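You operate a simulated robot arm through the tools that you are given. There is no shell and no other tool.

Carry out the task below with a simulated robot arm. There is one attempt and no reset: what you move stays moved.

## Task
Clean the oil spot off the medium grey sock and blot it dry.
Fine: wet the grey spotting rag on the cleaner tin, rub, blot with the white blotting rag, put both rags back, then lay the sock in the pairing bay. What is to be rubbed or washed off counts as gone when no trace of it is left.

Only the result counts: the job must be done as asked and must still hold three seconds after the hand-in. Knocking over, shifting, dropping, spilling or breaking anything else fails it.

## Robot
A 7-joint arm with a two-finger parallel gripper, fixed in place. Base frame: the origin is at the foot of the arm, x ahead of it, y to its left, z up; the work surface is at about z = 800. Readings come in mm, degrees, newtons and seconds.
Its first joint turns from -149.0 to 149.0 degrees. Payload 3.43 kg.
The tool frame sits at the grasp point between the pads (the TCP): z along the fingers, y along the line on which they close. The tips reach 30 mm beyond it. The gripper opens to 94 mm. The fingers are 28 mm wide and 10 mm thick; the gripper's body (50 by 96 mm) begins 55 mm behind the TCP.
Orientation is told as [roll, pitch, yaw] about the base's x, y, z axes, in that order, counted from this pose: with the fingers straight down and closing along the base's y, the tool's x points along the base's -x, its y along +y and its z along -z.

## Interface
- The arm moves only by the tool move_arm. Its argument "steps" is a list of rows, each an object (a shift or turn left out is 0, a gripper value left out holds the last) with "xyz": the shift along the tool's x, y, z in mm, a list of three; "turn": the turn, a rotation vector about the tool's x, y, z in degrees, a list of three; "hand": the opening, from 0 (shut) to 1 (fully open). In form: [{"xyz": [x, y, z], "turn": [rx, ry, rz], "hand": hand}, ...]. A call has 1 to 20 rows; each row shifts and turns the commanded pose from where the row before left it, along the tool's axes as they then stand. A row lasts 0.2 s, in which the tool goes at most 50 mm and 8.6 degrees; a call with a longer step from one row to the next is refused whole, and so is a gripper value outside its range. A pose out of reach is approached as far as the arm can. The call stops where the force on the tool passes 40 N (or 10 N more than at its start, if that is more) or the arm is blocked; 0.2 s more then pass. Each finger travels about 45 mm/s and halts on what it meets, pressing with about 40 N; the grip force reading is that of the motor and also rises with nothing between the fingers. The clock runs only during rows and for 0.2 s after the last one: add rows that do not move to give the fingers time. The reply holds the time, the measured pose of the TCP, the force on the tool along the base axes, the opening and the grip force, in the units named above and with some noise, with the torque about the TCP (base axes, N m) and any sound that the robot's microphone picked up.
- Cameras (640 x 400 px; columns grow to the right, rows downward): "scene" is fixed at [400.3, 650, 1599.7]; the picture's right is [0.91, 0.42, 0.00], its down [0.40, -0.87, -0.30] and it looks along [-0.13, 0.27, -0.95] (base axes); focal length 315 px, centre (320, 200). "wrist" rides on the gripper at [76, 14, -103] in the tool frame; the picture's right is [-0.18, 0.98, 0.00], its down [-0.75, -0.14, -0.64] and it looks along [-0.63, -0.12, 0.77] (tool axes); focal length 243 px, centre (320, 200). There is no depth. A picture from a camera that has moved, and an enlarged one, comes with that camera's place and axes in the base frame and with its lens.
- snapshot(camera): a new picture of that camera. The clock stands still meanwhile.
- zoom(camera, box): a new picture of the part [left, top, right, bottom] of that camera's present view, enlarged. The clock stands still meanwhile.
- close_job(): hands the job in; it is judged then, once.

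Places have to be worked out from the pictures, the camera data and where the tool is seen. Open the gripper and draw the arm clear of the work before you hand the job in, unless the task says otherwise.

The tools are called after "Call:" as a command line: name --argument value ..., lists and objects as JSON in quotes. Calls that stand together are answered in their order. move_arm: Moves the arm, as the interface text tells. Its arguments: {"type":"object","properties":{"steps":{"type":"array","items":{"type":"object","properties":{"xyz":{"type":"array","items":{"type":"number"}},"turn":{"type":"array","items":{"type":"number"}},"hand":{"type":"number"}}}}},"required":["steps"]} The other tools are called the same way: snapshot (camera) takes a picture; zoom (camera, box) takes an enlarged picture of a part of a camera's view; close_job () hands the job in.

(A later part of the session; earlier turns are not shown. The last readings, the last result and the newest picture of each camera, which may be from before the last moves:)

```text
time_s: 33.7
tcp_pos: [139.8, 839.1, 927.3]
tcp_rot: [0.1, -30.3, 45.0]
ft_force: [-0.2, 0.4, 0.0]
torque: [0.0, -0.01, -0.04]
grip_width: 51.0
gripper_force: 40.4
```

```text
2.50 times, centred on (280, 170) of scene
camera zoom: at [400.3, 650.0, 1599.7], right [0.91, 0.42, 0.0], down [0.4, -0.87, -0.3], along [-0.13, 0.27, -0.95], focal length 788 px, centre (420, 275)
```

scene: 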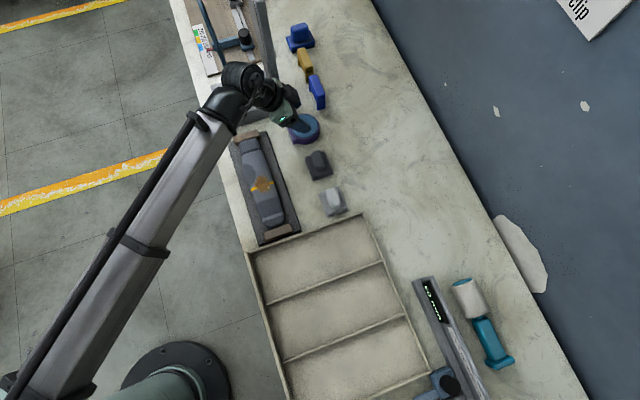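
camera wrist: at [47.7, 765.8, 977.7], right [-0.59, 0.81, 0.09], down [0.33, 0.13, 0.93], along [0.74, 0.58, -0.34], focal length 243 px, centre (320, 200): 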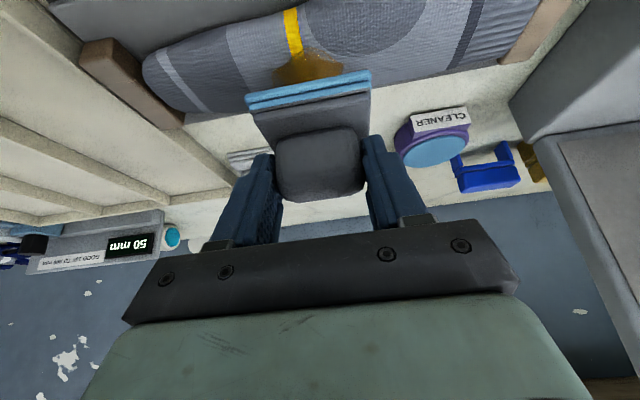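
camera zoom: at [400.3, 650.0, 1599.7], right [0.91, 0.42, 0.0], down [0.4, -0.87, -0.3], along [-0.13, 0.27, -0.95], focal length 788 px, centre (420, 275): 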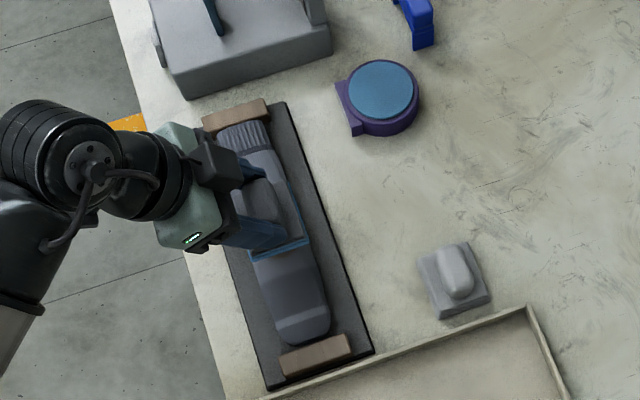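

The arm is clear of the tin now, so I check with the same zoom as before that the tin has not shifted.

Call:
zoom --camera "scene" --box '[285, 100, 365, 150]'

Call:
zoom --camera "scene" --box '[215, 120, 315, 185]'

Call:
zoom --camera "wrist" --box '[140, 0, 540, 210]'

```text
8.00 times, centred on (325, 125) of scene
camera zoom: at [400.3, 650.0, 1599.7], right [0.91, 0.42, 0.0], down [0.4, -0.87, -0.3], along [-0.13, 0.27, -0.95], focal length 2520 px, centre (280, 800)
```

zoom: 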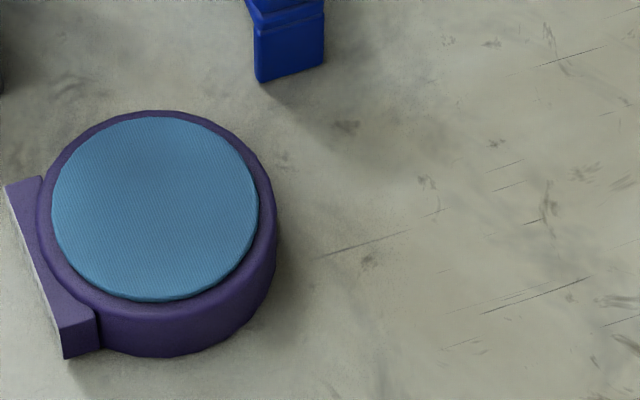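

```text
6.15 times, centred on (265, 152) of scene
camera zoom: at [400.3, 650.0, 1599.7], right [0.91, 0.42, 0.0], down [0.4, -0.87, -0.3], along [-0.13, 0.27, -0.95], focal length 1938 px, centre (658, 492)
```

zoom: 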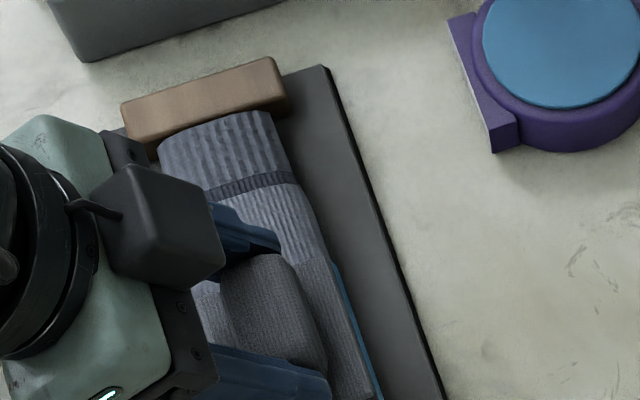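

```text
1.60 times, centred on (340, 105) of wrist
camera zoom: at [47.7, 765.8, 977.7], right [-0.59, 0.81, 0.09], down [0.33, 0.13, 0.93], along [0.74, 0.58, -0.34], focal length 388 px, centre (288, 352)
```

zoom: 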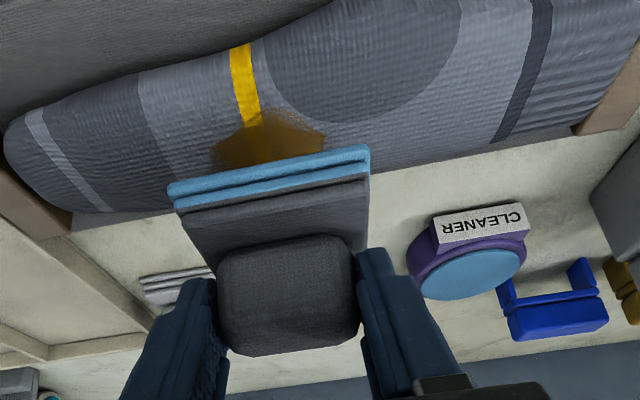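

The tin is exactly where it was, and the rag sits centred above the spot (rag centre ≈ a -494, b 703). I lower 28 mm towards the sock.

Call:
move_arm --steps '[{"xyz": [2, 0, 3.46]}, {"xyz": [4, 0, 6.93]}, {"xyz": [4, 0, 6.93]}, {"xyz": [3, 0, 5.2]}, {"xyz": [1, 0, 1.73]}, {}]'

Call:
zoom --camera "wrist" --box '[140, 0, 540, 210]'

```text
time_s: 35.1
tcp_pos: [139.3, 838.6, 900.3]
tcp_rot: [0.1, -30.4, 45.1]
ft_force: [-0.5, -0.5, -0.6]
torque: [0.03, -0.01, -0.02]
grip_width: 51.2
gripper_force: 39.8
```

```text
1.60 times, centred on (340, 105) of wrist
camera zoom: at [47.2, 766.4, 950.1], right [-0.59, 0.81, 0.09], down [0.33, 0.13, 0.93], along [0.74, 0.58, -0.34], focal length 388 px, centre (288, 352)
```

zoom: 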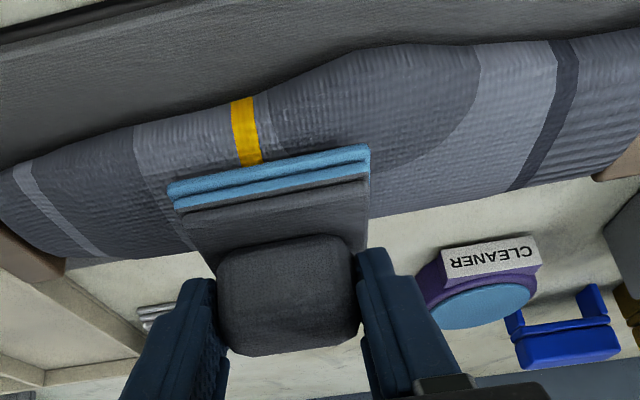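

Still no contact at TCP z = 900. I lower in 1 mm steps to feel the sock surface.

Call:
move_arm --steps '[{"xyz": [0.5, 0, 0.87]}, {"xyz": [0.5, 0, 0.87]}, {"xyz": [0.5, 0, 0.87]}, {"xyz": [0.5, 0, 0.87]}, {}]'

```text
time_s: 36.3
tcp_pos: [139.6, 839.0, 895.1]
tcp_rot: [-0.1, -30.4, 45.0]
ft_force: [0.5, 0.4, -0.1]
torque: [-0.02, 0.01, 0.01]
grip_width: 51.3
gripper_force: 39.8
```

Call:
move_arm --steps '[{"xyz": [0.5, 0, 0.87]}, {"xyz": [0.5, 0, 0.87]}, {"xyz": [0.5, 0, 0.87]}, {}]'

```text
time_s: 37.3
tcp_pos: [138.8, 839.7, 894.8]
tcp_rot: [0.2, -30.5, 45.1]
ft_force: [-1.4, -1.2, 21.1]
torque: [-0.06, -0.08, 0.01]
grip_width: 51.1
gripper_force: 39.9
```

Contact: 21 N at TCP z ≈ 894. I begin rubbing gently along the sock's length (±12 mm).

Call:
move_arm --steps '[{"xyz": [0, 3, 0]}, {"xyz": [0, 5, 0]}, {"xyz": [0, 4, 0]}, {"xyz": [0, -4, 0]}, {"xyz": [0, -6, 0]}, {"xyz": [0, -6, 0]}, {"xyz": [0, -5, 0]}, {"xyz": [0, -3, 0]}, {"xyz": [0, 4, 0]}, {"xyz": [0, 5, 0]}, {"xyz": [0, 3, 0]}, {}]'

Call:
zoom --camera "wrist" --box '[140, 0, 540, 210]'

Call:
zoom --camera "scene" --box '[200, 110, 340, 250]'

```text
time_s: 38.9
tcp_pos: [143.2, 837.2, 894.5]
tcp_rot: [0.5, -30.6, 45.0]
ft_force: [-4.3, -2.4, 10.7]
torque: [-0.36, -0.11, -0.11]
grip_width: 51.1
gripper_force: 40.1
stopped in row 7: the force on the tool passed its limit at 40 N (the readings are from after the stop); the commanded pose is now the measured one
```

```text
1.60 times, centred on (340, 105) of wrist
camera zoom: at [51.5, 762.7, 944.4], right [-0.59, 0.8, 0.1], down [0.33, 0.13, 0.93], along [0.74, 0.58, -0.34], focal length 388 px, centre (288, 352)
```

zoom: 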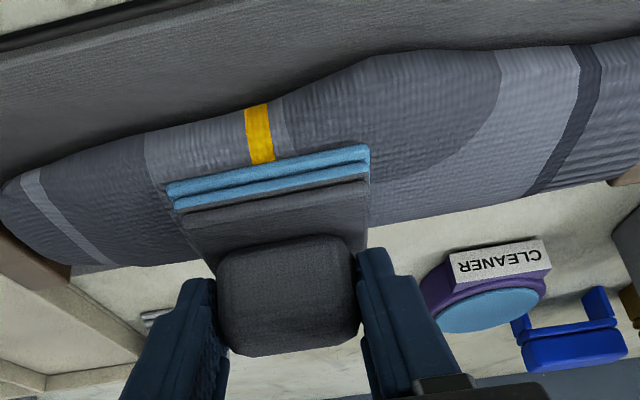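

```text
2.86 times, centred on (270, 180) of scene
camera zoom: at [400.3, 650.0, 1599.7], right [0.91, 0.42, 0.0], down [0.4, -0.87, -0.3], along [-0.13, 0.27, -0.95], focal length 900 px, centre (463, 257)
```

zoom: 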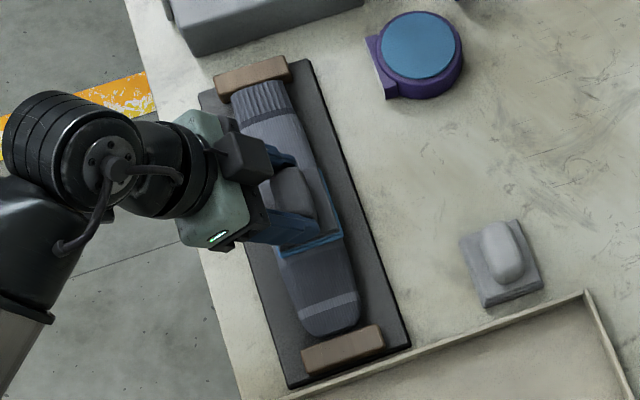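

The press was a bit strong when sweeping; now it is ~11 N. I continue with lighter strokes.

Call:
move_arm --steps '[{"xyz": [0, 3, 0], "turn": [0, 0.4, 0]}, {"xyz": [0, 4, 0]}, {"xyz": [0, 4, 0]}, {"xyz": [0, 4, 0]}, {"xyz": [0, -3, 0]}, {"xyz": [0, -4, 0]}, {"xyz": [0, -4, 0]}, {"xyz": [0, -4, 0]}, {"xyz": [0, -4, 0]}, {"xyz": [0, -3, 0]}, {}]'

```text
time_s: 41.3
tcp_pos: [148.5, 831.7, 893.9]
tcp_rot: [0.5, -30.2, 45.1]
ft_force: [-6.1, 7.9, 22.1]
torque: [0.3, -0.25, 0.13]
grip_width: 51.2
gripper_force: 40.0
```

Good stroke with ~22 N normal force. I continue rubbing with strokes along a, shifting ±6 mm in b to cover the entire spot.

Call:
move_arm --steps '[{"xyz": [-0.1, 3, -0.2]}, {"xyz": [0, 4, 0]}, {"xyz": [0, 4, 0]}, {"xyz": [0, 4, 0]}, {"xyz": [0, 4, 0]}, {"xyz": [0, 3, 0]}, {"xyz": [2.6, 0, -1.5]}, {"xyz": [2.6, 0, -1.5]}, {"xyz": [0, -3, 0]}, {"xyz": [0, -4, 0]}, {"xyz": [0, -4, 0]}, {"xyz": [0, -4, 0]}, {"xyz": [0, -4, 0]}, {"xyz": [0, -3, 0]}, {}]'

```text
time_s: 44.5
tcp_pos: [145.6, 828.3, 893.9]
tcp_rot: [0.4, -30.1, 45.1]
ft_force: [-3.7, 4.3, 15.9]
torque: [0.23, -0.22, 0.08]
grip_width: 51.1
gripper_force: 40.3
```

Call:
move_arm --steps '[{"xyz": [0, 3, 0]}, {"xyz": [0, 4, 0]}, {"xyz": [0, 4, 0]}, {"xyz": [0, 4, 0]}, {"xyz": [0, 4, 0]}, {"xyz": [0, 3, 0]}, {"xyz": [-2.6, 0, 1.5]}, {"xyz": [-2.6, 0, 1.5]}, {"xyz": [-2.6, 0, 1.5]}, {"xyz": [-2.6, 0, 1.5]}, {"xyz": [0, -3, 0]}, {"xyz": [0, -4, 0]}, {"xyz": [0, -4, 0]}, {"xyz": [0, -4, 0]}, {"xyz": [0, -4, 0]}, {"xyz": [0, -3, 0]}, {}]'

```text
time_s: 48.1
tcp_pos: [153.6, 834.6, 893.0]
tcp_rot: [0.5, -30.2, 45.1]
ft_force: [-5.2, 7.6, 20.8]
torque: [0.17, -0.1, 0.12]
grip_width: 51.2
gripper_force: 39.9
```

I make one more stroke pass and then lift the rag and shift it aside to inspect the spot.

Call:
move_arm --steps '[{"xyz": [0, 3, 0]}, {"xyz": [0, 4, 0]}, {"xyz": [0, 4, 0]}, {"xyz": [0, 4, 0]}, {"xyz": [0, 4, 0]}, {"xyz": [0, 3, 0]}, {"xyz": [-1, 0, -1.73]}, {"xyz": [-3, 0, -5.2]}, {"xyz": [-5, 0, -8.66]}, {"xyz": [-5, 0, -8.66]}, {"xyz": [-4, 0, -6.9]}, {"xyz": [-8.7, 0, 5]}, {"xyz": [-13, 0, 7.5]}, {"xyz": [-17.4, 0, 10]}, {"xyz": [-13, 0, 7.5]}, {"xyz": [-8.7, 0, 5]}, {}]'

Call:
snapshot --camera "wrist"

Call:
zoom --camera "wrist" --box '[160, 0, 480, 150]'

Call:
zoom --camera "scene" --box '[210, 120, 330, 250]'

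```text
time_s: 51.7
tcp_pos: [186.9, 901.4, 929.0]
tcp_rot: [0.5, -30.0, 45.1]
ft_force: [0.4, 0.2, -0.7]
torque: [0.02, -0.03, -0.03]
grip_width: 51.3
gripper_force: 39.7
```

```text
taken
camera wrist: at [94.1, 828.3, 979.7], right [-0.59, 0.8, 0.1], down [0.34, 0.13, 0.93], along [0.74, 0.58, -0.35], focal length 243 px, centre (320, 200)
```

wrist: 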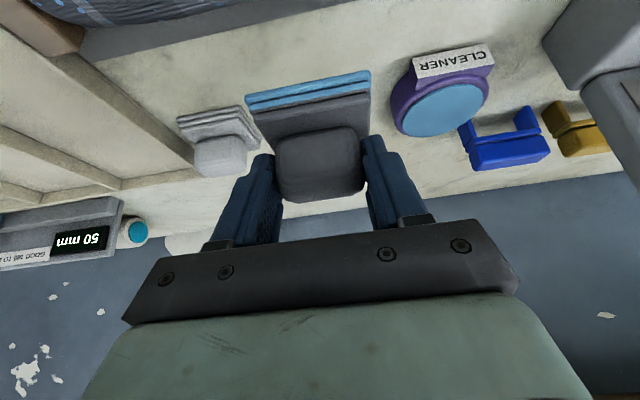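

```text
2.00 times, centred on (320, 75) of wrist
camera zoom: at [94.1, 828.3, 979.7], right [-0.59, 0.8, 0.1], down [0.34, 0.13, 0.93], along [0.74, 0.58, -0.35], focal length 485 px, centre (320, 450)
```

zoom: 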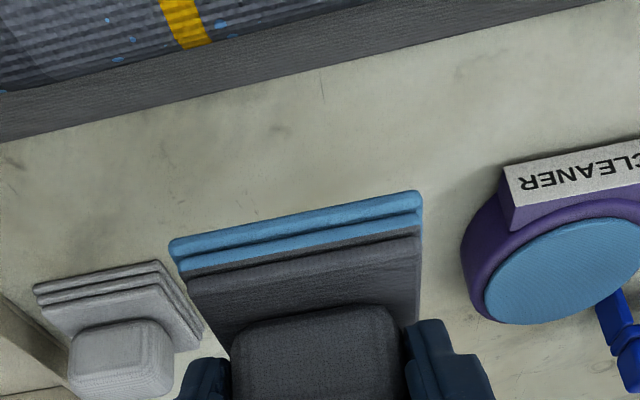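

```text
3.08 times, centred on (270, 185) of scene
camera zoom: at [400.3, 650.0, 1599.7], right [0.91, 0.42, 0.0], down [0.4, -0.87, -0.3], along [-0.13, 0.27, -0.95], focal length 969 px, centre (474, 246)
```

zoom: 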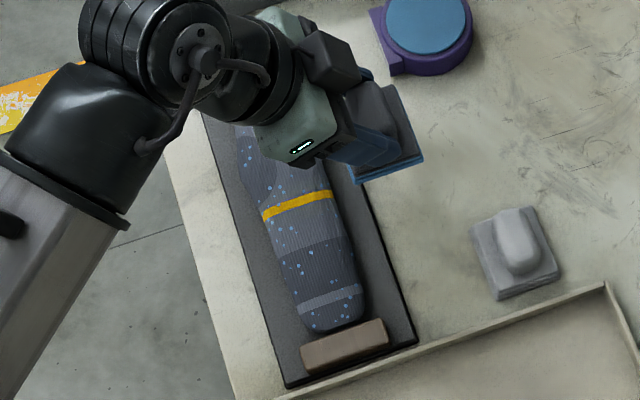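

Blue damp specks now show on the sock and the brown spot seems gone in this partial view. I move the rag back over its own place (still held), which opens the scene camera's view of the spot.

Call:
move_arm --steps '[{"xyz": [-8.7, 0, 5]}, {"xyz": [-13, 0, 7.5]}, {"xyz": [-17.4, 0, 10]}, {"xyz": [-17.4, 0, 10]}, {"xyz": [-8.7, 0, 5]}, {"xyz": [-4, 0, 2.5]}, {}]'

Call:
zoom --camera "scene" --box '[220, 130, 320, 230]'

Call:
zoom --camera "scene" --box '[240, 160, 290, 210]'

```text
time_s: 53.3
tcp_pos: [242.1, 959.1, 929.6]
tcp_rot: [0.5, -30.0, 45.1]
ft_force: [0.3, 0.2, -1.3]
torque: [-0.03, -0.02, 0.03]
grip_width: 50.8
gripper_force: 40.5
```

```text
4.00 times, centred on (270, 180) of scene
camera zoom: at [400.3, 650.0, 1599.7], right [0.91, 0.42, 0.0], down [0.4, -0.87, -0.3], along [-0.13, 0.27, -0.95], focal length 1260 px, centre (520, 280)
```

zoom: 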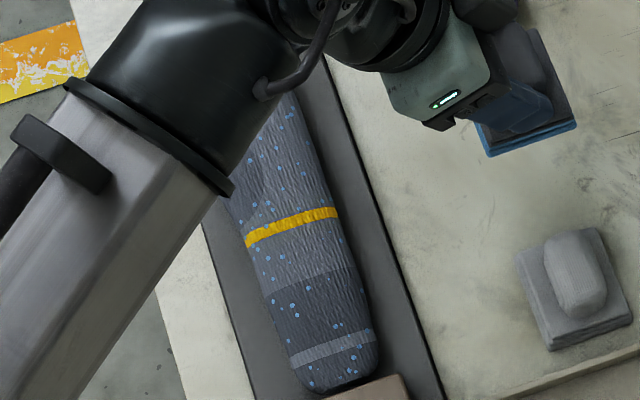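

```text
8.00 times, centred on (265, 185) of scene
camera zoom: at [400.3, 650.0, 1599.7], right [0.91, 0.42, 0.0], down [0.4, -0.87, -0.3], along [-0.13, 0.27, -0.95], focal length 2520 px, centre (760, 320)
```

zoom: 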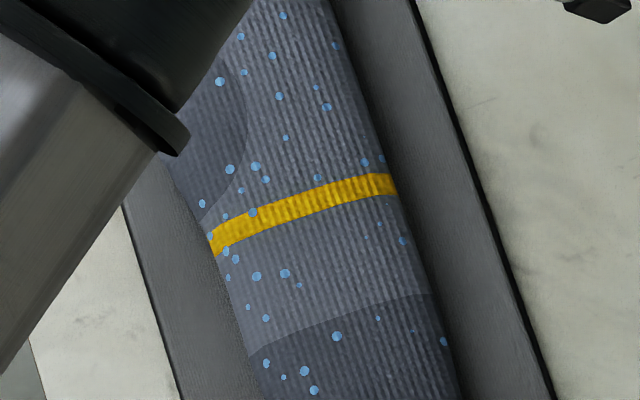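

The brown spot and all traces are gone; the sock is just damp with blue specks. I put the grey rag back exactly where I took it from: small correction, then down 74 mm.

Call:
move_arm --steps '[{"xyz": [0, -1.6, 0], "turn": [0.5, 0, 0]}, {"xyz": [2.5, 0, 4.33]}, {"xyz": [5, 0, 8.66]}, {"xyz": [5, 0, 8.66]}, {"xyz": [5, 0, 8.66]}, {"xyz": [5, 0, 8.66]}, {"xyz": [5, 0, 8.66]}, {"xyz": [5, 0, 8.66]}, {"xyz": [3, 0, 5.2]}, {"xyz": [1.5, 0, 2.6]}, {}]'

Call:
snapshot --camera "wrist"

```text
time_s: 55.7
tcp_pos: [244.5, 956.2, 855.5]
tcp_rot: [0.1, -30.0, 45.1]
ft_force: [0.1, -0.8, -0.2]
torque: [-0.01, 0.01, 0.01]
grip_width: 51.1
gripper_force: 39.9
```

```text
taken
camera wrist: at [152.0, 884.4, 906.4], right [-0.58, 0.81, 0.09], down [0.33, 0.13, 0.93], along [0.74, 0.57, -0.35], focal length 243 px, centre (320, 200)
```

wrist: 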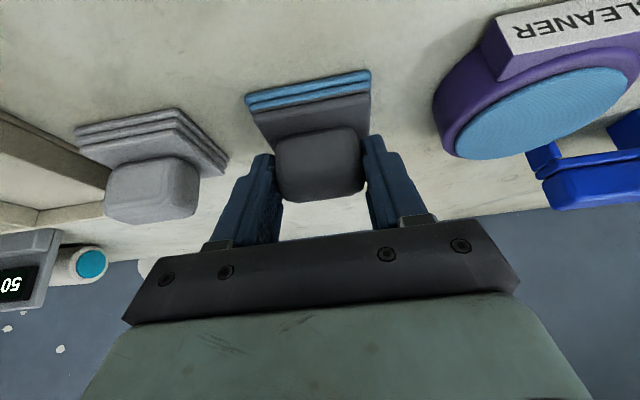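

Within ~1 mm of the pick-up pose. I correct 1 mm sideways and lower in small steps to touch the table.

Call:
move_arm --steps '[{"xyz": [0, 1.1, 0]}, {"xyz": [0.4, 0, 0.7]}, {"xyz": [0.4, 0, 0.7]}, {}]'

```text
time_s: 56.7
tcp_pos: [242.8, 958.9, 853.4]
tcp_rot: [-0.1, -30.1, 45.1]
ft_force: [0.4, 0.7, 4.7]
torque: [0.23, -0.13, 0.01]
grip_width: 51.0
gripper_force: 40.2
```

Contact at 4.7 N at the original height. I release the rag and check.

Call:
move_arm --steps '[{"hand": 0.7}, {"hand": 0.85}, {}, {}]'

Call:
snapshot --camera "wrist"

```text
time_s: 57.7
tcp_pos: [242.8, 957.8, 854.0]
tcp_rot: [0.0, -30.1, 45.2]
ft_force: [0.8, 0.7, -0.6]
torque: [-0.02, 0.0, 0.03]
grip_width: 80.1
gripper_force: 0.1
```

```text
taken
camera wrist: at [151.3, 885.3, 905.0], right [-0.58, 0.81, 0.09], down [0.33, 0.13, 0.93], along [0.74, 0.57, -0.35], focal length 243 px, centre (320, 200)
```

wrist: 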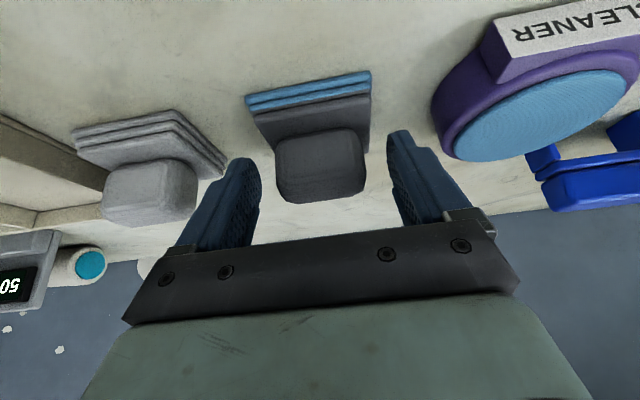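

The grey rag stands back in its place. I rise straight up and go to the white rag, estimated at a ≈ -395, b ≈ 860.

Call:
move_arm --steps '[{"xyz": [-1, 0, -1.73]}, {"xyz": [-4, 0, -6.9]}, {"xyz": [-6, 0, -10.4]}, {"xyz": [-6, 0, -10.4]}, {"xyz": [-5, 0, -8.66]}, {"xyz": [-1, 0, -1.73]}, {"xyz": [0, -6, 0]}, {"xyz": [0, -15, 0]}, {"xyz": [0, -22, 0]}, {"xyz": [0, -22, 0]}, {"xyz": [0, -20, 0]}, {"xyz": [0, -14, 0]}, {"xyz": [0, -8, 0]}, {"xyz": [0, -2, 0]}, {}]'

Call:
snapshot --camera "wrist"

Call:
zoom --camera "scene" --box '[220, 120, 380, 250]'

```text
time_s: 60.9
tcp_pos: [320.6, 882.1, 899.3]
tcp_rot: [0.0, -30.0, 45.0]
ft_force: [-0.3, 0.8, 0.2]
torque: [0.01, -0.01, 0.0]
grip_width: 79.8
gripper_force: 0.0
```

```text
taken
camera wrist: at [228.5, 807.9, 950.7], right [-0.58, 0.81, 0.09], down [0.33, 0.13, 0.93], along [0.74, 0.57, -0.35], focal length 243 px, centre (320, 200)
```

wrist: 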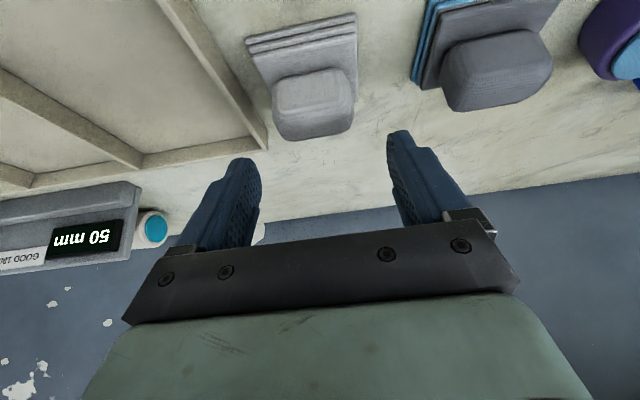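

```text
3.08 times, centred on (300, 185) of scene
camera zoom: at [400.3, 650.0, 1599.7], right [0.91, 0.42, 0.0], down [0.4, -0.87, -0.3], along [-0.13, 0.27, -0.95], focal length 969 px, centre (382, 246)
```

zoom: 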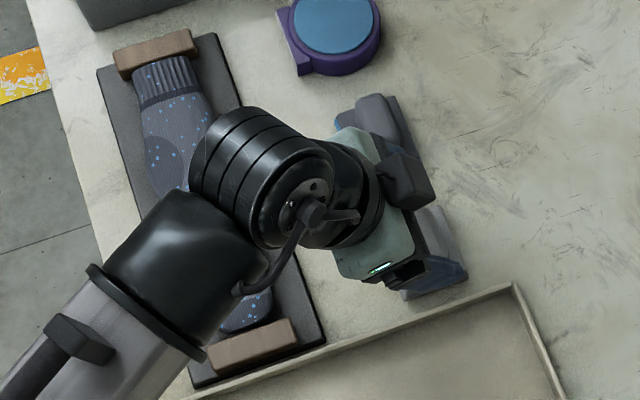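

White handle centre computes to a ≈ -396, b ≈ 860. The tray wall is close by, so I narrow the opening to ~68 mm, correct the position, and descend.

Call:
move_arm --steps '[{"xyz": [1.5, -1.1, -0.9], "hand": 0.72}, {"xyz": [2.5, 0, 4.33]}, {"xyz": [5, 0, 8.66]}, {"xyz": [5, 0, 8.66]}, {"xyz": [5, 0, 8.66]}, {"xyz": [3, 0, 5.2]}, {"xyz": [1.5, 0, 2.6]}, {}]'

Call:
snapshot --camera "wrist"

```text
time_s: 62.7
tcp_pos: [319.9, 879.6, 855.2]
tcp_rot: [-0.1, -30.0, 45.1]
ft_force: [-0.5, -0.2, -0.5]
torque: [-0.01, 0.01, -0.03]
grip_width: 67.8
gripper_force: 0.1
```

```text
taken
camera wrist: at [227.3, 806.2, 906.4], right [-0.58, 0.81, 0.09], down [0.33, 0.13, 0.93], along [0.74, 0.57, -0.35], focal length 243 px, centre (320, 200)
```

wrist: 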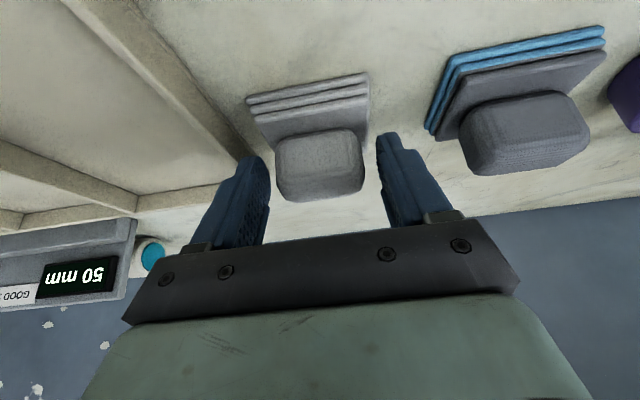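

The white handle is centred between the fingers with the same picture as for the grey one. I close on it.

Call:
move_arm --steps '[{"xyz": [0.5, 0, 0.87], "hand": 0.4}, {"hand": 0.0}, {}, {}, {}, {}]'

Call:
snapshot --camera "wrist"

```text
time_s: 64.1
tcp_pos: [319.2, 878.1, 855.6]
tcp_rot: [0.1, -30.1, 45.0]
ft_force: [0.3, -0.1, 4.5]
torque: [0.1, 0.06, 0.0]
grip_width: 51.1
gripper_force: 40.7
```

```text
taken
camera wrist: at [227.4, 806.2, 905.8], right [-0.58, 0.81, 0.09], down [0.33, 0.13, 0.93], along [0.74, 0.57, -0.35], focal length 243 px, centre (320, 200)
```

wrist: 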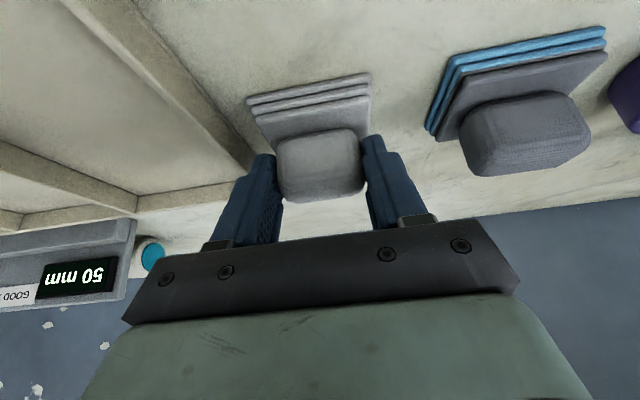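

Gripped. I lift it 60 mm and carry it over the damp area of the sock.

Call:
move_arm --steps '[{"xyz": [-1, 0, -1.73]}, {"xyz": [-4, 0, -6.93]}, {"xyz": [-6, 0, -10.4]}, {"xyz": [-6, 0, -10.4]}, {"xyz": [-6, 0, -10.4]}, {"xyz": [-5, 0, -8.66]}, {"xyz": [-2, 0, -3.46]}, {"xyz": [5.3, 4, -3.7]}, {"xyz": [10.6, 8, -7.3]}, {"xyz": [15.8, 12, -11]}, {"xyz": [15.8, 12, -11]}, {"xyz": [15.8, 12, -11]}, {"xyz": [15.8, 12, -11]}, {"xyz": [15.8, 12, -11]}, {"xyz": [15.8, 12, -11]}, {"xyz": [13.2, 10, -9.1]}, {"xyz": [8, 6, -5.5]}, {}]'

Call:
snapshot --camera "wrist"

Call:
zoom --camera "wrist" --box '[140, 0, 540, 210]'

```text
time_s: 67.9
tcp_pos: [136.3, 835.5, 927.2]
tcp_rot: [0.0, -30.0, 45.1]
ft_force: [0.0, 0.4, -1.9]
torque: [0.03, 0.03, 0.02]
grip_width: 51.0
gripper_force: 40.0
```

```text
taken
camera wrist: at [43.6, 763.3, 978.9], right [-0.58, 0.81, 0.09], down [0.33, 0.14, 0.93], along [0.74, 0.57, -0.35], focal length 243 px, centre (320, 200)
```

wrist: 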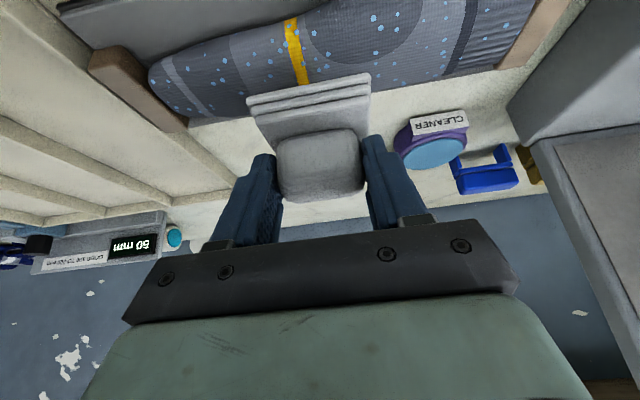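

```text
1.60 times, centred on (340, 105) of wrist
camera zoom: at [43.6, 763.3, 978.9], right [-0.58, 0.81, 0.09], down [0.33, 0.14, 0.93], along [0.74, 0.57, -0.35], focal length 388 px, centre (288, 352)
```

zoom: 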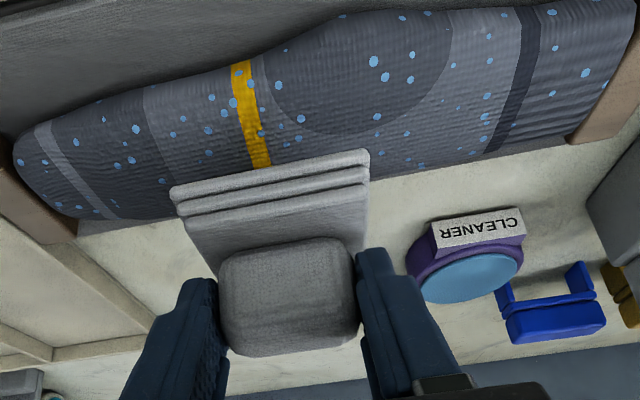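

No brown remains, only damp specks. I lower the white rag onto the spot area, first 27 mm, then in fine steps.

Call:
move_arm --steps '[{"xyz": [2, 0, 3.46]}, {"xyz": [4, 0, 6.93]}, {"xyz": [4, 0, 6.93]}, {"xyz": [3, 0, 5.2]}, {"xyz": [0.5, 0, 0.87]}, {"xyz": [0.5, 0, 0.87]}, {"xyz": [0.5, 0, 0.87]}, {"xyz": [0.5, 0, 0.87]}, {}]'

```text
time_s: 69.9
tcp_pos: [136.5, 836.3, 897.6]
tcp_rot: [0.1, -30.0, 45.0]
ft_force: [0.5, 0.0, -0.7]
torque: [0.02, 0.01, 0.0]
grip_width: 50.9
gripper_force: 39.9
```

Call:
move_arm --steps '[{"xyz": [0.5, 0, 0.87]}, {"xyz": [0.5, 0, 0.87]}, {"xyz": [0.4, 0, 0.7]}, {"xyz": [0.3, 0, 0.5]}, {}]'

```text
time_s: 71.1
tcp_pos: [136.7, 836.9, 894.7]
tcp_rot: [0.0, -30.1, 45.1]
ft_force: [0.3, -1.6, 8.8]
torque: [0.2, 0.2, 0.0]
grip_width: 50.9
gripper_force: 39.7
```

Contact at 8.8 N. I press slightly more and hold for about two seconds to blot.

Call:
move_arm --steps '[{"xyz": [0.25, 0, 0.43]}, {"xyz": [0.15, 0, 0.26]}, {}, {}, {}, {}, {}, {}, {}, {}]'

Call:
zoom --camera "wrist" --box '[140, 0, 540, 210]'

```text
time_s: 73.3
tcp_pos: [136.9, 836.5, 894.2]
tcp_rot: [0.0, -30.1, 45.1]
ft_force: [0.1, 0.6, 18.6]
torque: [0.3, -0.03, 0.01]
grip_width: 51.3
gripper_force: 40.2
```

```text
1.60 times, centred on (340, 105) of wrist
camera zoom: at [43.8, 763.7, 945.3], right [-0.58, 0.81, 0.09], down [0.33, 0.13, 0.93], along [0.74, 0.58, -0.35], focal length 388 px, centre (288, 352)
```

zoom: 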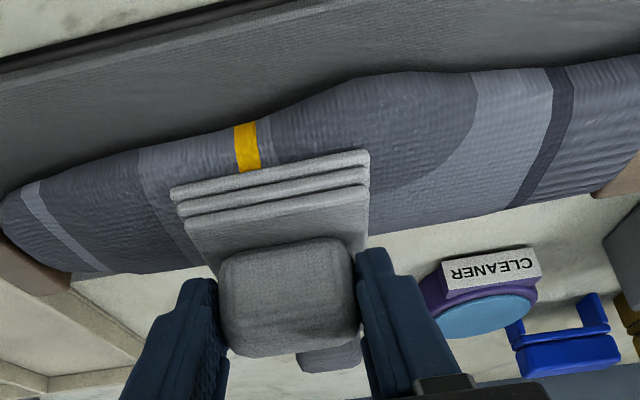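

The damp specks have disappeared — the sock is dry. I hold one more moment, lift, and carry the rag back over its place so that the scene camera can inspect the sock.

Call:
move_arm --steps '[{}, {}, {}, {"xyz": [-1, 0, -1.73]}, {"xyz": [-4, 0, -6.93]}, {"xyz": [-6, 0, -10.4]}, {"xyz": [-6, 0, -10.4]}, {"xyz": [-2, 0, -3.46]}, {"xyz": [-6, -4, 4]}, {"xyz": [-11, -8, 7.5]}, {"xyz": [-16, -12, 9.6]}, {"xyz": [-16, -12, 9.6]}, {"xyz": [-16, -12, 9.6]}, {"xyz": [-16, -12, 9.6]}, {"xyz": [-16, -12, 9.6]}, {"xyz": [-16, -12, 9.6]}, {"xyz": [-13, -10, 6]}, {"xyz": [-8, -5.5, 3]}, {}]'

Call:
snapshot --camera "wrist"

Call:
zoom --camera "scene" --box '[220, 120, 380, 250]'

```text
time_s: 77.3
tcp_pos: [314.6, 876.2, 929.8]
tcp_rot: [0.0, -30.0, 45.1]
ft_force: [0.0, 0.1, -0.1]
torque: [0.02, 0.04, 0.02]
grip_width: 50.9
gripper_force: 40.2
```

```text
taken
camera wrist: at [223.2, 803.4, 981.4], right [-0.58, 0.81, 0.09], down [0.33, 0.13, 0.93], along [0.74, 0.57, -0.35], focal length 243 px, centre (320, 200)
```

wrist: 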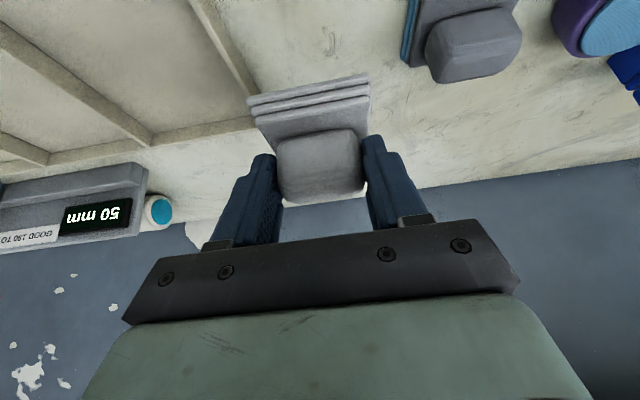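

```text
3.08 times, centred on (300, 185) of scene
camera zoom: at [400.3, 650.0, 1599.7], right [0.91, 0.42, 0.0], down [0.4, -0.87, -0.3], along [-0.13, 0.27, -0.95], focal length 969 px, centre (382, 246)
```

zoom: 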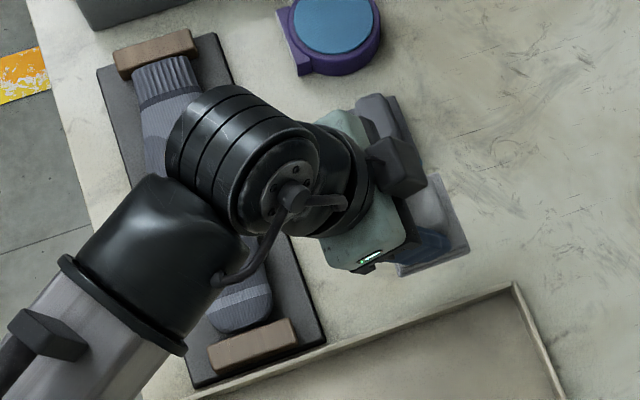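

The sock looks clean and dry. The rag's slip is nil (same picture in the grip); I need +1 mm in a and +5 mm in b, then descend 73 mm to put the white rag back.

Call:
move_arm --steps '[{"xyz": [-4.2, -1, 2.45]}, {"xyz": [2.5, 0, 4.33]}, {"xyz": [5, 0, 8.66]}, {"xyz": [5, 0, 8.66]}, {"xyz": [5, 0, 8.66]}, {"xyz": [5, 0, 8.66]}, {"xyz": [5, 0, 8.66]}, {"xyz": [5, 0, 8.66]}, {"xyz": [2.5, 0, 4.33]}, {"xyz": [1.5, 0, 2.6]}, {}]'

Call:
snapshot --camera "wrist"

```text
time_s: 79.7
tcp_pos: [321.0, 879.5, 857.6]
tcp_rot: [0.0, -30.1, 45.0]
ft_force: [0.3, 0.0, -0.6]
torque: [-0.05, -0.02, 0.0]
grip_width: 50.9
gripper_force: 39.9
```

```text
taken
camera wrist: at [228.4, 806.3, 909.7], right [-0.58, 0.81, 0.09], down [0.33, 0.13, 0.93], along [0.74, 0.57, -0.35], focal length 243 px, centre (320, 200)
```

wrist: 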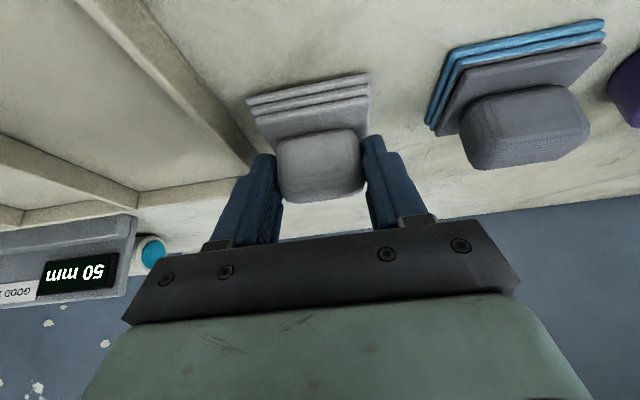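

About 4 mm above the original height and within 1 mm sideways. I make the last correction and lower gently to the table.

Call:
move_arm --steps '[{"xyz": [0.7, 0.7, -0.4]}, {"xyz": [0.5, 0, 0.87]}, {"xyz": [0.5, 0, 0.87]}, {"xyz": [0.4, 0, 0.7]}, {"xyz": [0.3, 0, 0.5]}, {}]'

```text
time_s: 81.1
tcp_pos: [319.0, 879.6, 854.9]
tcp_rot: [-0.1, -30.1, 45.1]
ft_force: [0.8, 0.6, 1.5]
torque: [0.01, 0.06, -0.04]
grip_width: 50.9
gripper_force: 39.6
```

Call:
move_arm --steps '[{"xyz": [0.15, 0, 0.26]}, {}]'

```text
time_s: 81.7
tcp_pos: [319.1, 878.9, 855.3]
tcp_rot: [-0.1, -30.2, 45.1]
ft_force: [-2.4, 0.2, 8.5]
torque: [0.15, 0.3, 0.08]
grip_width: 50.8
gripper_force: 40.0
```

The rag is on the table (8.5 N). I release it with a limited opening (tray wall nearby) and check.

Call:
move_arm --steps '[{"hand": 0.65}, {"hand": 0.72}, {}, {}]'

Call:
snapshot --camera "wrist"

```text
time_s: 82.7
tcp_pos: [319.8, 878.8, 853.5]
tcp_rot: [0.0, -29.9, 45.0]
ft_force: [0.1, -0.3, 0.3]
torque: [0.0, -0.01, -0.01]
grip_width: 67.7
gripper_force: 0.0
```

```text
taken
camera wrist: at [227.4, 806.0, 905.0], right [-0.58, 0.81, 0.09], down [0.33, 0.14, 0.93], along [0.74, 0.57, -0.35], focal length 243 px, centre (320, 200)
```

wrist: 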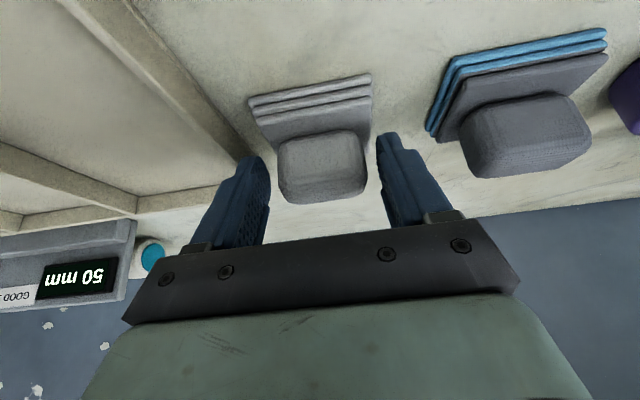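

Both rags are back. I rise, retreat, bring the tool upright and then look at the sock from above.

Call:
move_arm --steps '[{"xyz": [-1, 0, -1.73]}, {"xyz": [-4, 0, -6.93]}, {"xyz": [-7, 0, -12.1]}, {"xyz": [-7, 0, -12.1]}, {"xyz": [-7, 0, -12.1]}, {"xyz": [-4, 0, -6.93]}, {"xyz": [6, 4, -6]}, {"xyz": [12, 7.5, -11.4]}, {"xyz": [15, 9, -13]}, {"xyz": [15, 9, -13]}, {"xyz": [15, 9, -13]}, {"xyz": [15, 9, -13]}, {"xyz": [12, 7.5, -11.4]}, {"xyz": [7.6, 5, -8]}, {"turn": [0, 6, 0]}, {"turn": [0, 8, 0]}, {"turn": [0, 8, 0]}, {"turn": [0, 8, 0]}, {}]'

Call:
snapshot --camera "wrist"

Call:
snapshot --camera "scene"

```text
time_s: 86.7
tcp_pos: [186.6, 830.0, 942.3]
tcp_rot: [0.1, 0.1, 45.1]
ft_force: [-0.4, 0.2, -0.2]
torque: [-0.01, -0.02, 0.0]
grip_width: 67.6
gripper_force: 0.0
```

```text
taken
camera wrist: at [123.2, 786.3, 1045.9], right [-0.57, 0.82, 0.0], down [0.63, 0.43, 0.64], along [0.53, 0.36, -0.77], focal length 243 px, centre (320, 200)
```

wrist: 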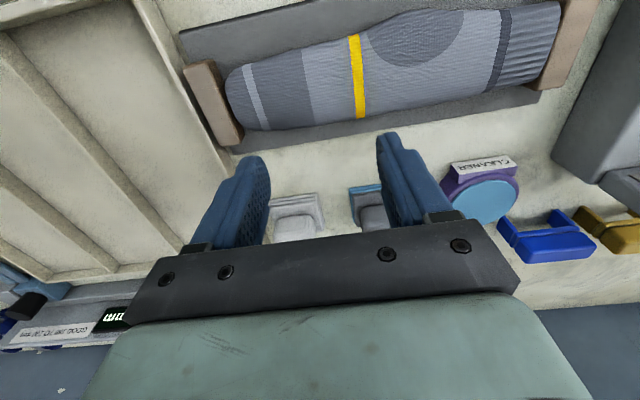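

```text
taken
```

scene: 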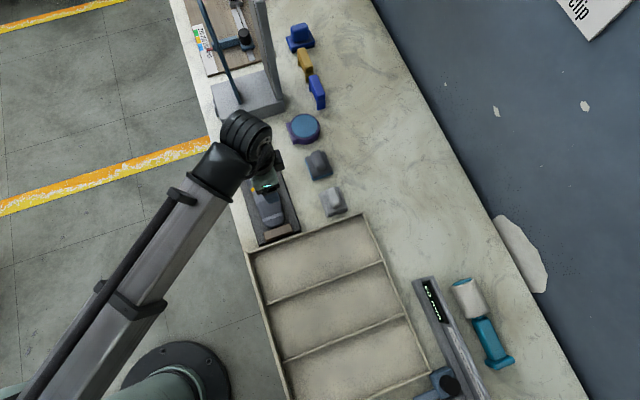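

Call:
zoom --camera "wrist" --box '[170, 0, 620, 180]'

Call:
zoom --camera "wrist" --box '[320, 0, 480, 130]'

Call:
zoom --camera "scene" --box '[285, 140, 365, 190]'

Call:
zoom --camera "scene" --box '[295, 175, 375, 225]'

```text
1.42 times, centred on (395, 90) of wrist
camera zoom: at [123.2, 786.3, 1045.9], right [-0.57, 0.82, 0.0], down [0.63, 0.43, 0.64], along [0.53, 0.36, -0.77], focal length 345 px, centre (213, 356)
```

zoom: 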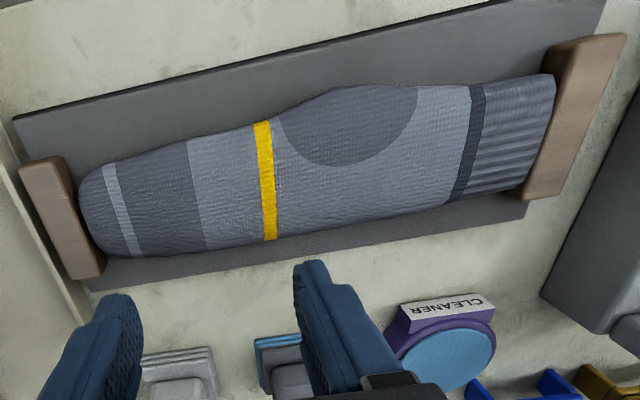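

```text
3.08 times, centred on (400, 65) of wrist
camera zoom: at [123.2, 786.3, 1045.9], right [-0.57, 0.82, 0.0], down [0.63, 0.43, 0.64], along [0.53, 0.36, -0.77], focal length 746 px, centre (74, 615)
```

zoom: 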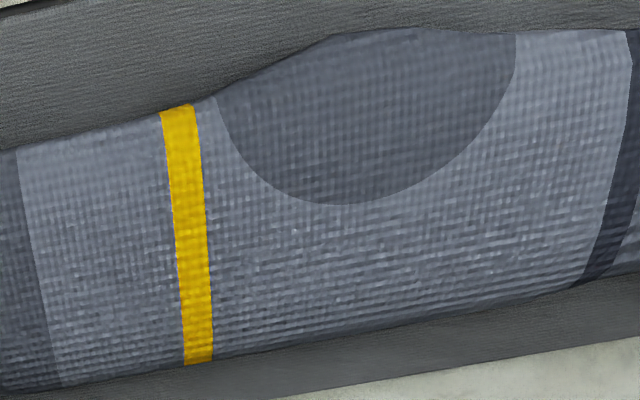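

```text
8.00 times, centred on (325, 165) of scene
camera zoom: at [400.3, 650.0, 1599.7], right [0.91, 0.42, 0.0], down [0.4, -0.87, -0.3], along [-0.13, 0.27, -0.95], focal length 2520 px, centre (280, 480)
```

zoom: 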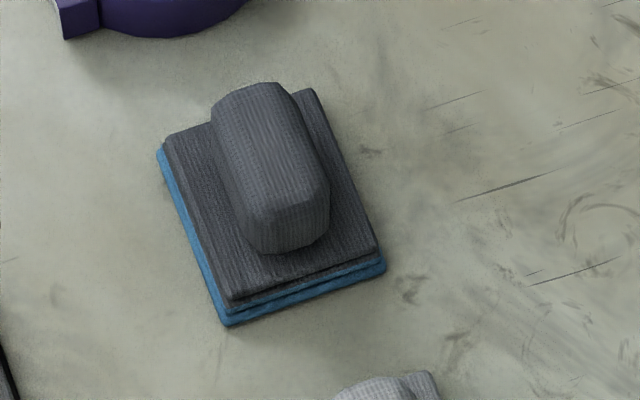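

```text
8.00 times, centred on (335, 200) of scene
camera zoom: at [400.3, 650.0, 1599.7], right [0.91, 0.42, 0.0], down [0.4, -0.87, -0.3], along [-0.13, 0.27, -0.95], focal length 2520 px, centre (200, 200)
```

zoom: 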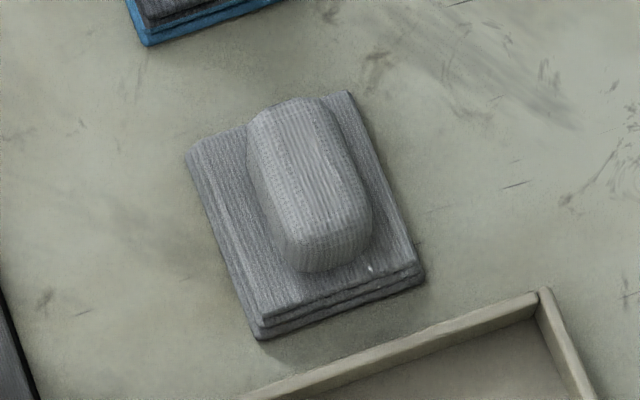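

Both rags are exactly where they stood at the start, and the sock is clean and dry. The sock spans a ≈ -637…-377, b ≈ 667…735; I turn the tool 90° to grip across its width.

Call:
move_arm --steps '[{"turn": [0, 0, -5], "hand": 1.0}, {"turn": [0, 0, -7.5]}, {"turn": [0, 0, -7.5]}, {"turn": [0, 0, -7.5]}, {"turn": [0, 0, -7.5]}, {"turn": [0, 0, -7.5]}, {"turn": [0, 0, -7.5]}, {"turn": [0, 0, -7.5]}, {"turn": [0, 0, -7.5]}, {"turn": [0, 0, -7.5]}, {"turn": [0, 0, -7.5]}, {"turn": [0, 0, -7.5]}, {"turn": [0, 0, -2.4]}, {}]'

Call:
snapshot --camera "wrist"

Call:
snapshot --camera "scene"

```text
time_s: 89.7
tcp_pos: [184.4, 829.6, 941.9]
tcp_rot: [0.0, 0.0, 135.0]
ft_force: [-0.3, 0.4, 0.3]
torque: [-0.01, 0.0, -0.01]
grip_width: 93.8
gripper_force: 0.1
```

```text
taken
camera wrist: at [230.9, 766.2, 1044.8], right [-0.82, -0.57, 0.0], down [-0.43, 0.63, 0.64], along [-0.36, 0.53, -0.77], focal length 243 px, centre (320, 200)
```

wrist: 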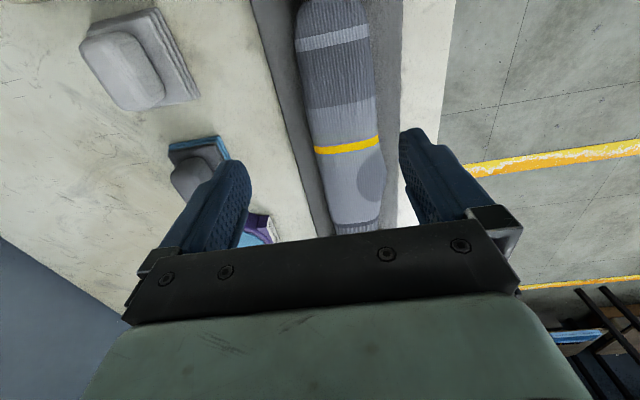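

```text
taken
```

scene: 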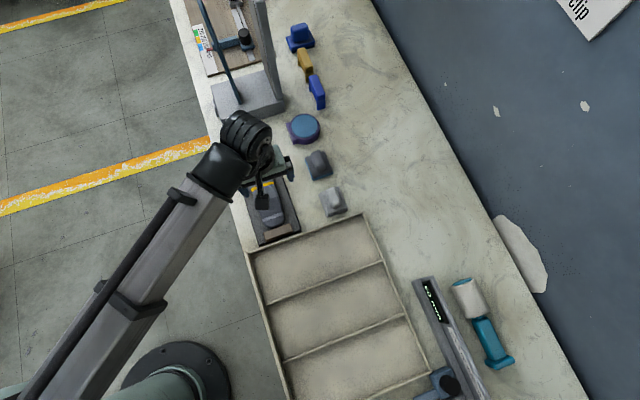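

The yaw of 135° is reachable. I move over the sock's middle (a -506, b 701) and down to z ≈ 890.

Call:
move_arm --steps '[{"xyz": [-4, 1.5, 2]}, {"xyz": [-9, 3, 8]}, {"xyz": [-10, 3, 11]}, {"xyz": [-10, 3, 11]}, {"xyz": [-9, 3, 10]}, {"xyz": [-5, 1.5, 7]}, {"xyz": [-2.7, 0.7, 3]}, {}]'

Call:
snapshot --camera "wrist"

Call:
zoom --camera "scene" --box '[210, 110, 330, 250]'

```text
time_s: 91.5
tcp_pos: [141.0, 852.4, 889.6]
tcp_rot: [0.0, -0.1, 135.0]
ft_force: [-0.1, 0.7, -0.2]
torque: [-0.02, 0.0, 0.03]
grip_width: 93.9
gripper_force: 0.2
```

```text
taken
camera wrist: at [184.4, 789.6, 992.4], right [-0.83, -0.56, 0.0], down [-0.43, 0.63, 0.64], along [-0.36, 0.53, -0.77], focal length 243 px, centre (320, 200)
```

wrist: 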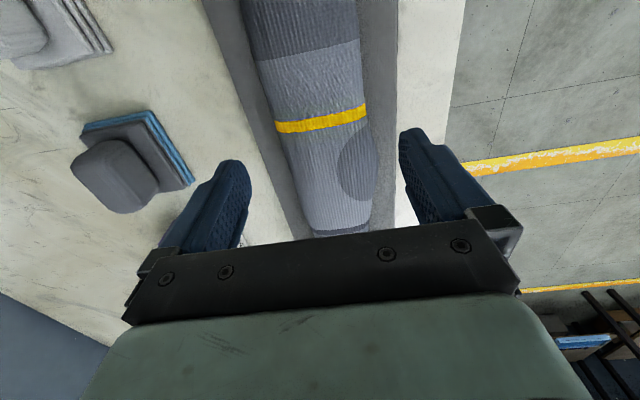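

```text
2.86 times, centred on (270, 180) of scene
camera zoom: at [400.3, 650.0, 1599.7], right [0.91, 0.42, 0.0], down [0.4, -0.87, -0.3], along [-0.13, 0.27, -0.95], focal length 900 px, centre (463, 257)
```

zoom: 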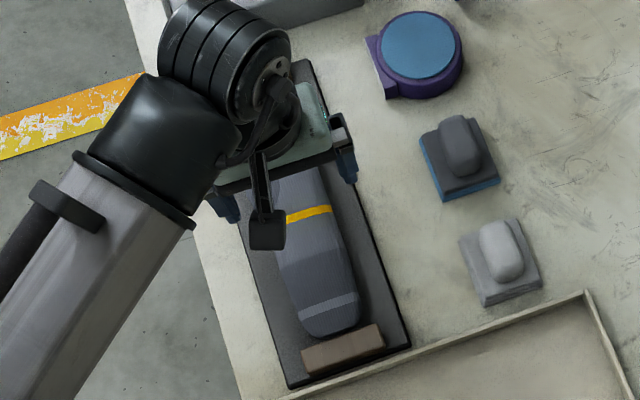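

The TCP is at a -503, b 702.5, with the sock centred between the fingers. I descend to z ≈ 845 (tips at ~815, above the board).

Call:
move_arm --steps '[{"xyz": [-2, 1, 4]}, {"xyz": [0, 0, 8]}, {"xyz": [0, 0, 10]}, {"xyz": [0, 0, 10]}, {"xyz": [0, 0, 7]}, {"xyz": [0, 0, 4]}, {"xyz": [0, 0, 2]}, {}]'

Call:
snapshot --camera "wrist"

Call:
zoom --camera "scene" --box '[220, 130, 320, 230]'

```text
time_s: 93.3
tcp_pos: [138.5, 855.4, 845.7]
tcp_rot: [0.0, 0.0, 135.0]
ft_force: [-0.9, -0.5, -0.5]
torque: [0.02, 0.01, 0.01]
grip_width: 94.3
gripper_force: 0.0
```

```text
taken
camera wrist: at [182.1, 790.9, 948.2], right [-0.83, -0.56, 0.0], down [-0.43, 0.63, 0.64], along [-0.36, 0.53, -0.77], focal length 243 px, centre (320, 200)
```

wrist: 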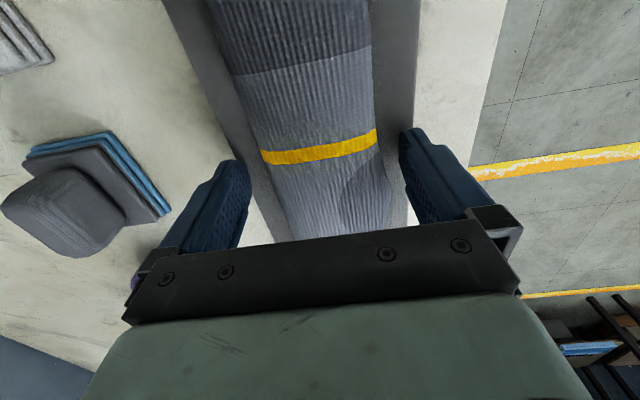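

```text
4.00 times, centred on (270, 180) of scene
camera zoom: at [400.3, 650.0, 1599.7], right [0.91, 0.42, 0.0], down [0.4, -0.87, -0.3], along [-0.13, 0.27, -0.95], focal length 1260 px, centre (520, 280)
```

zoom: 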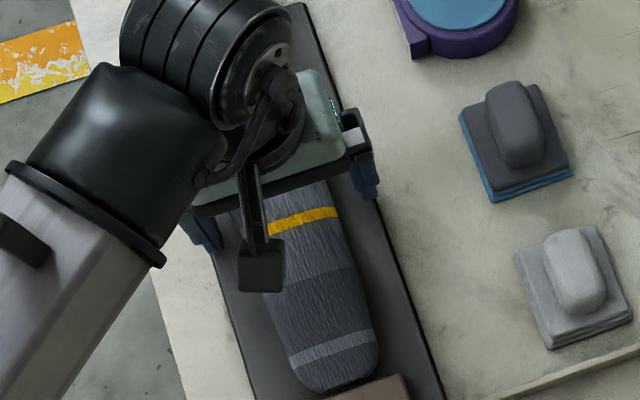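

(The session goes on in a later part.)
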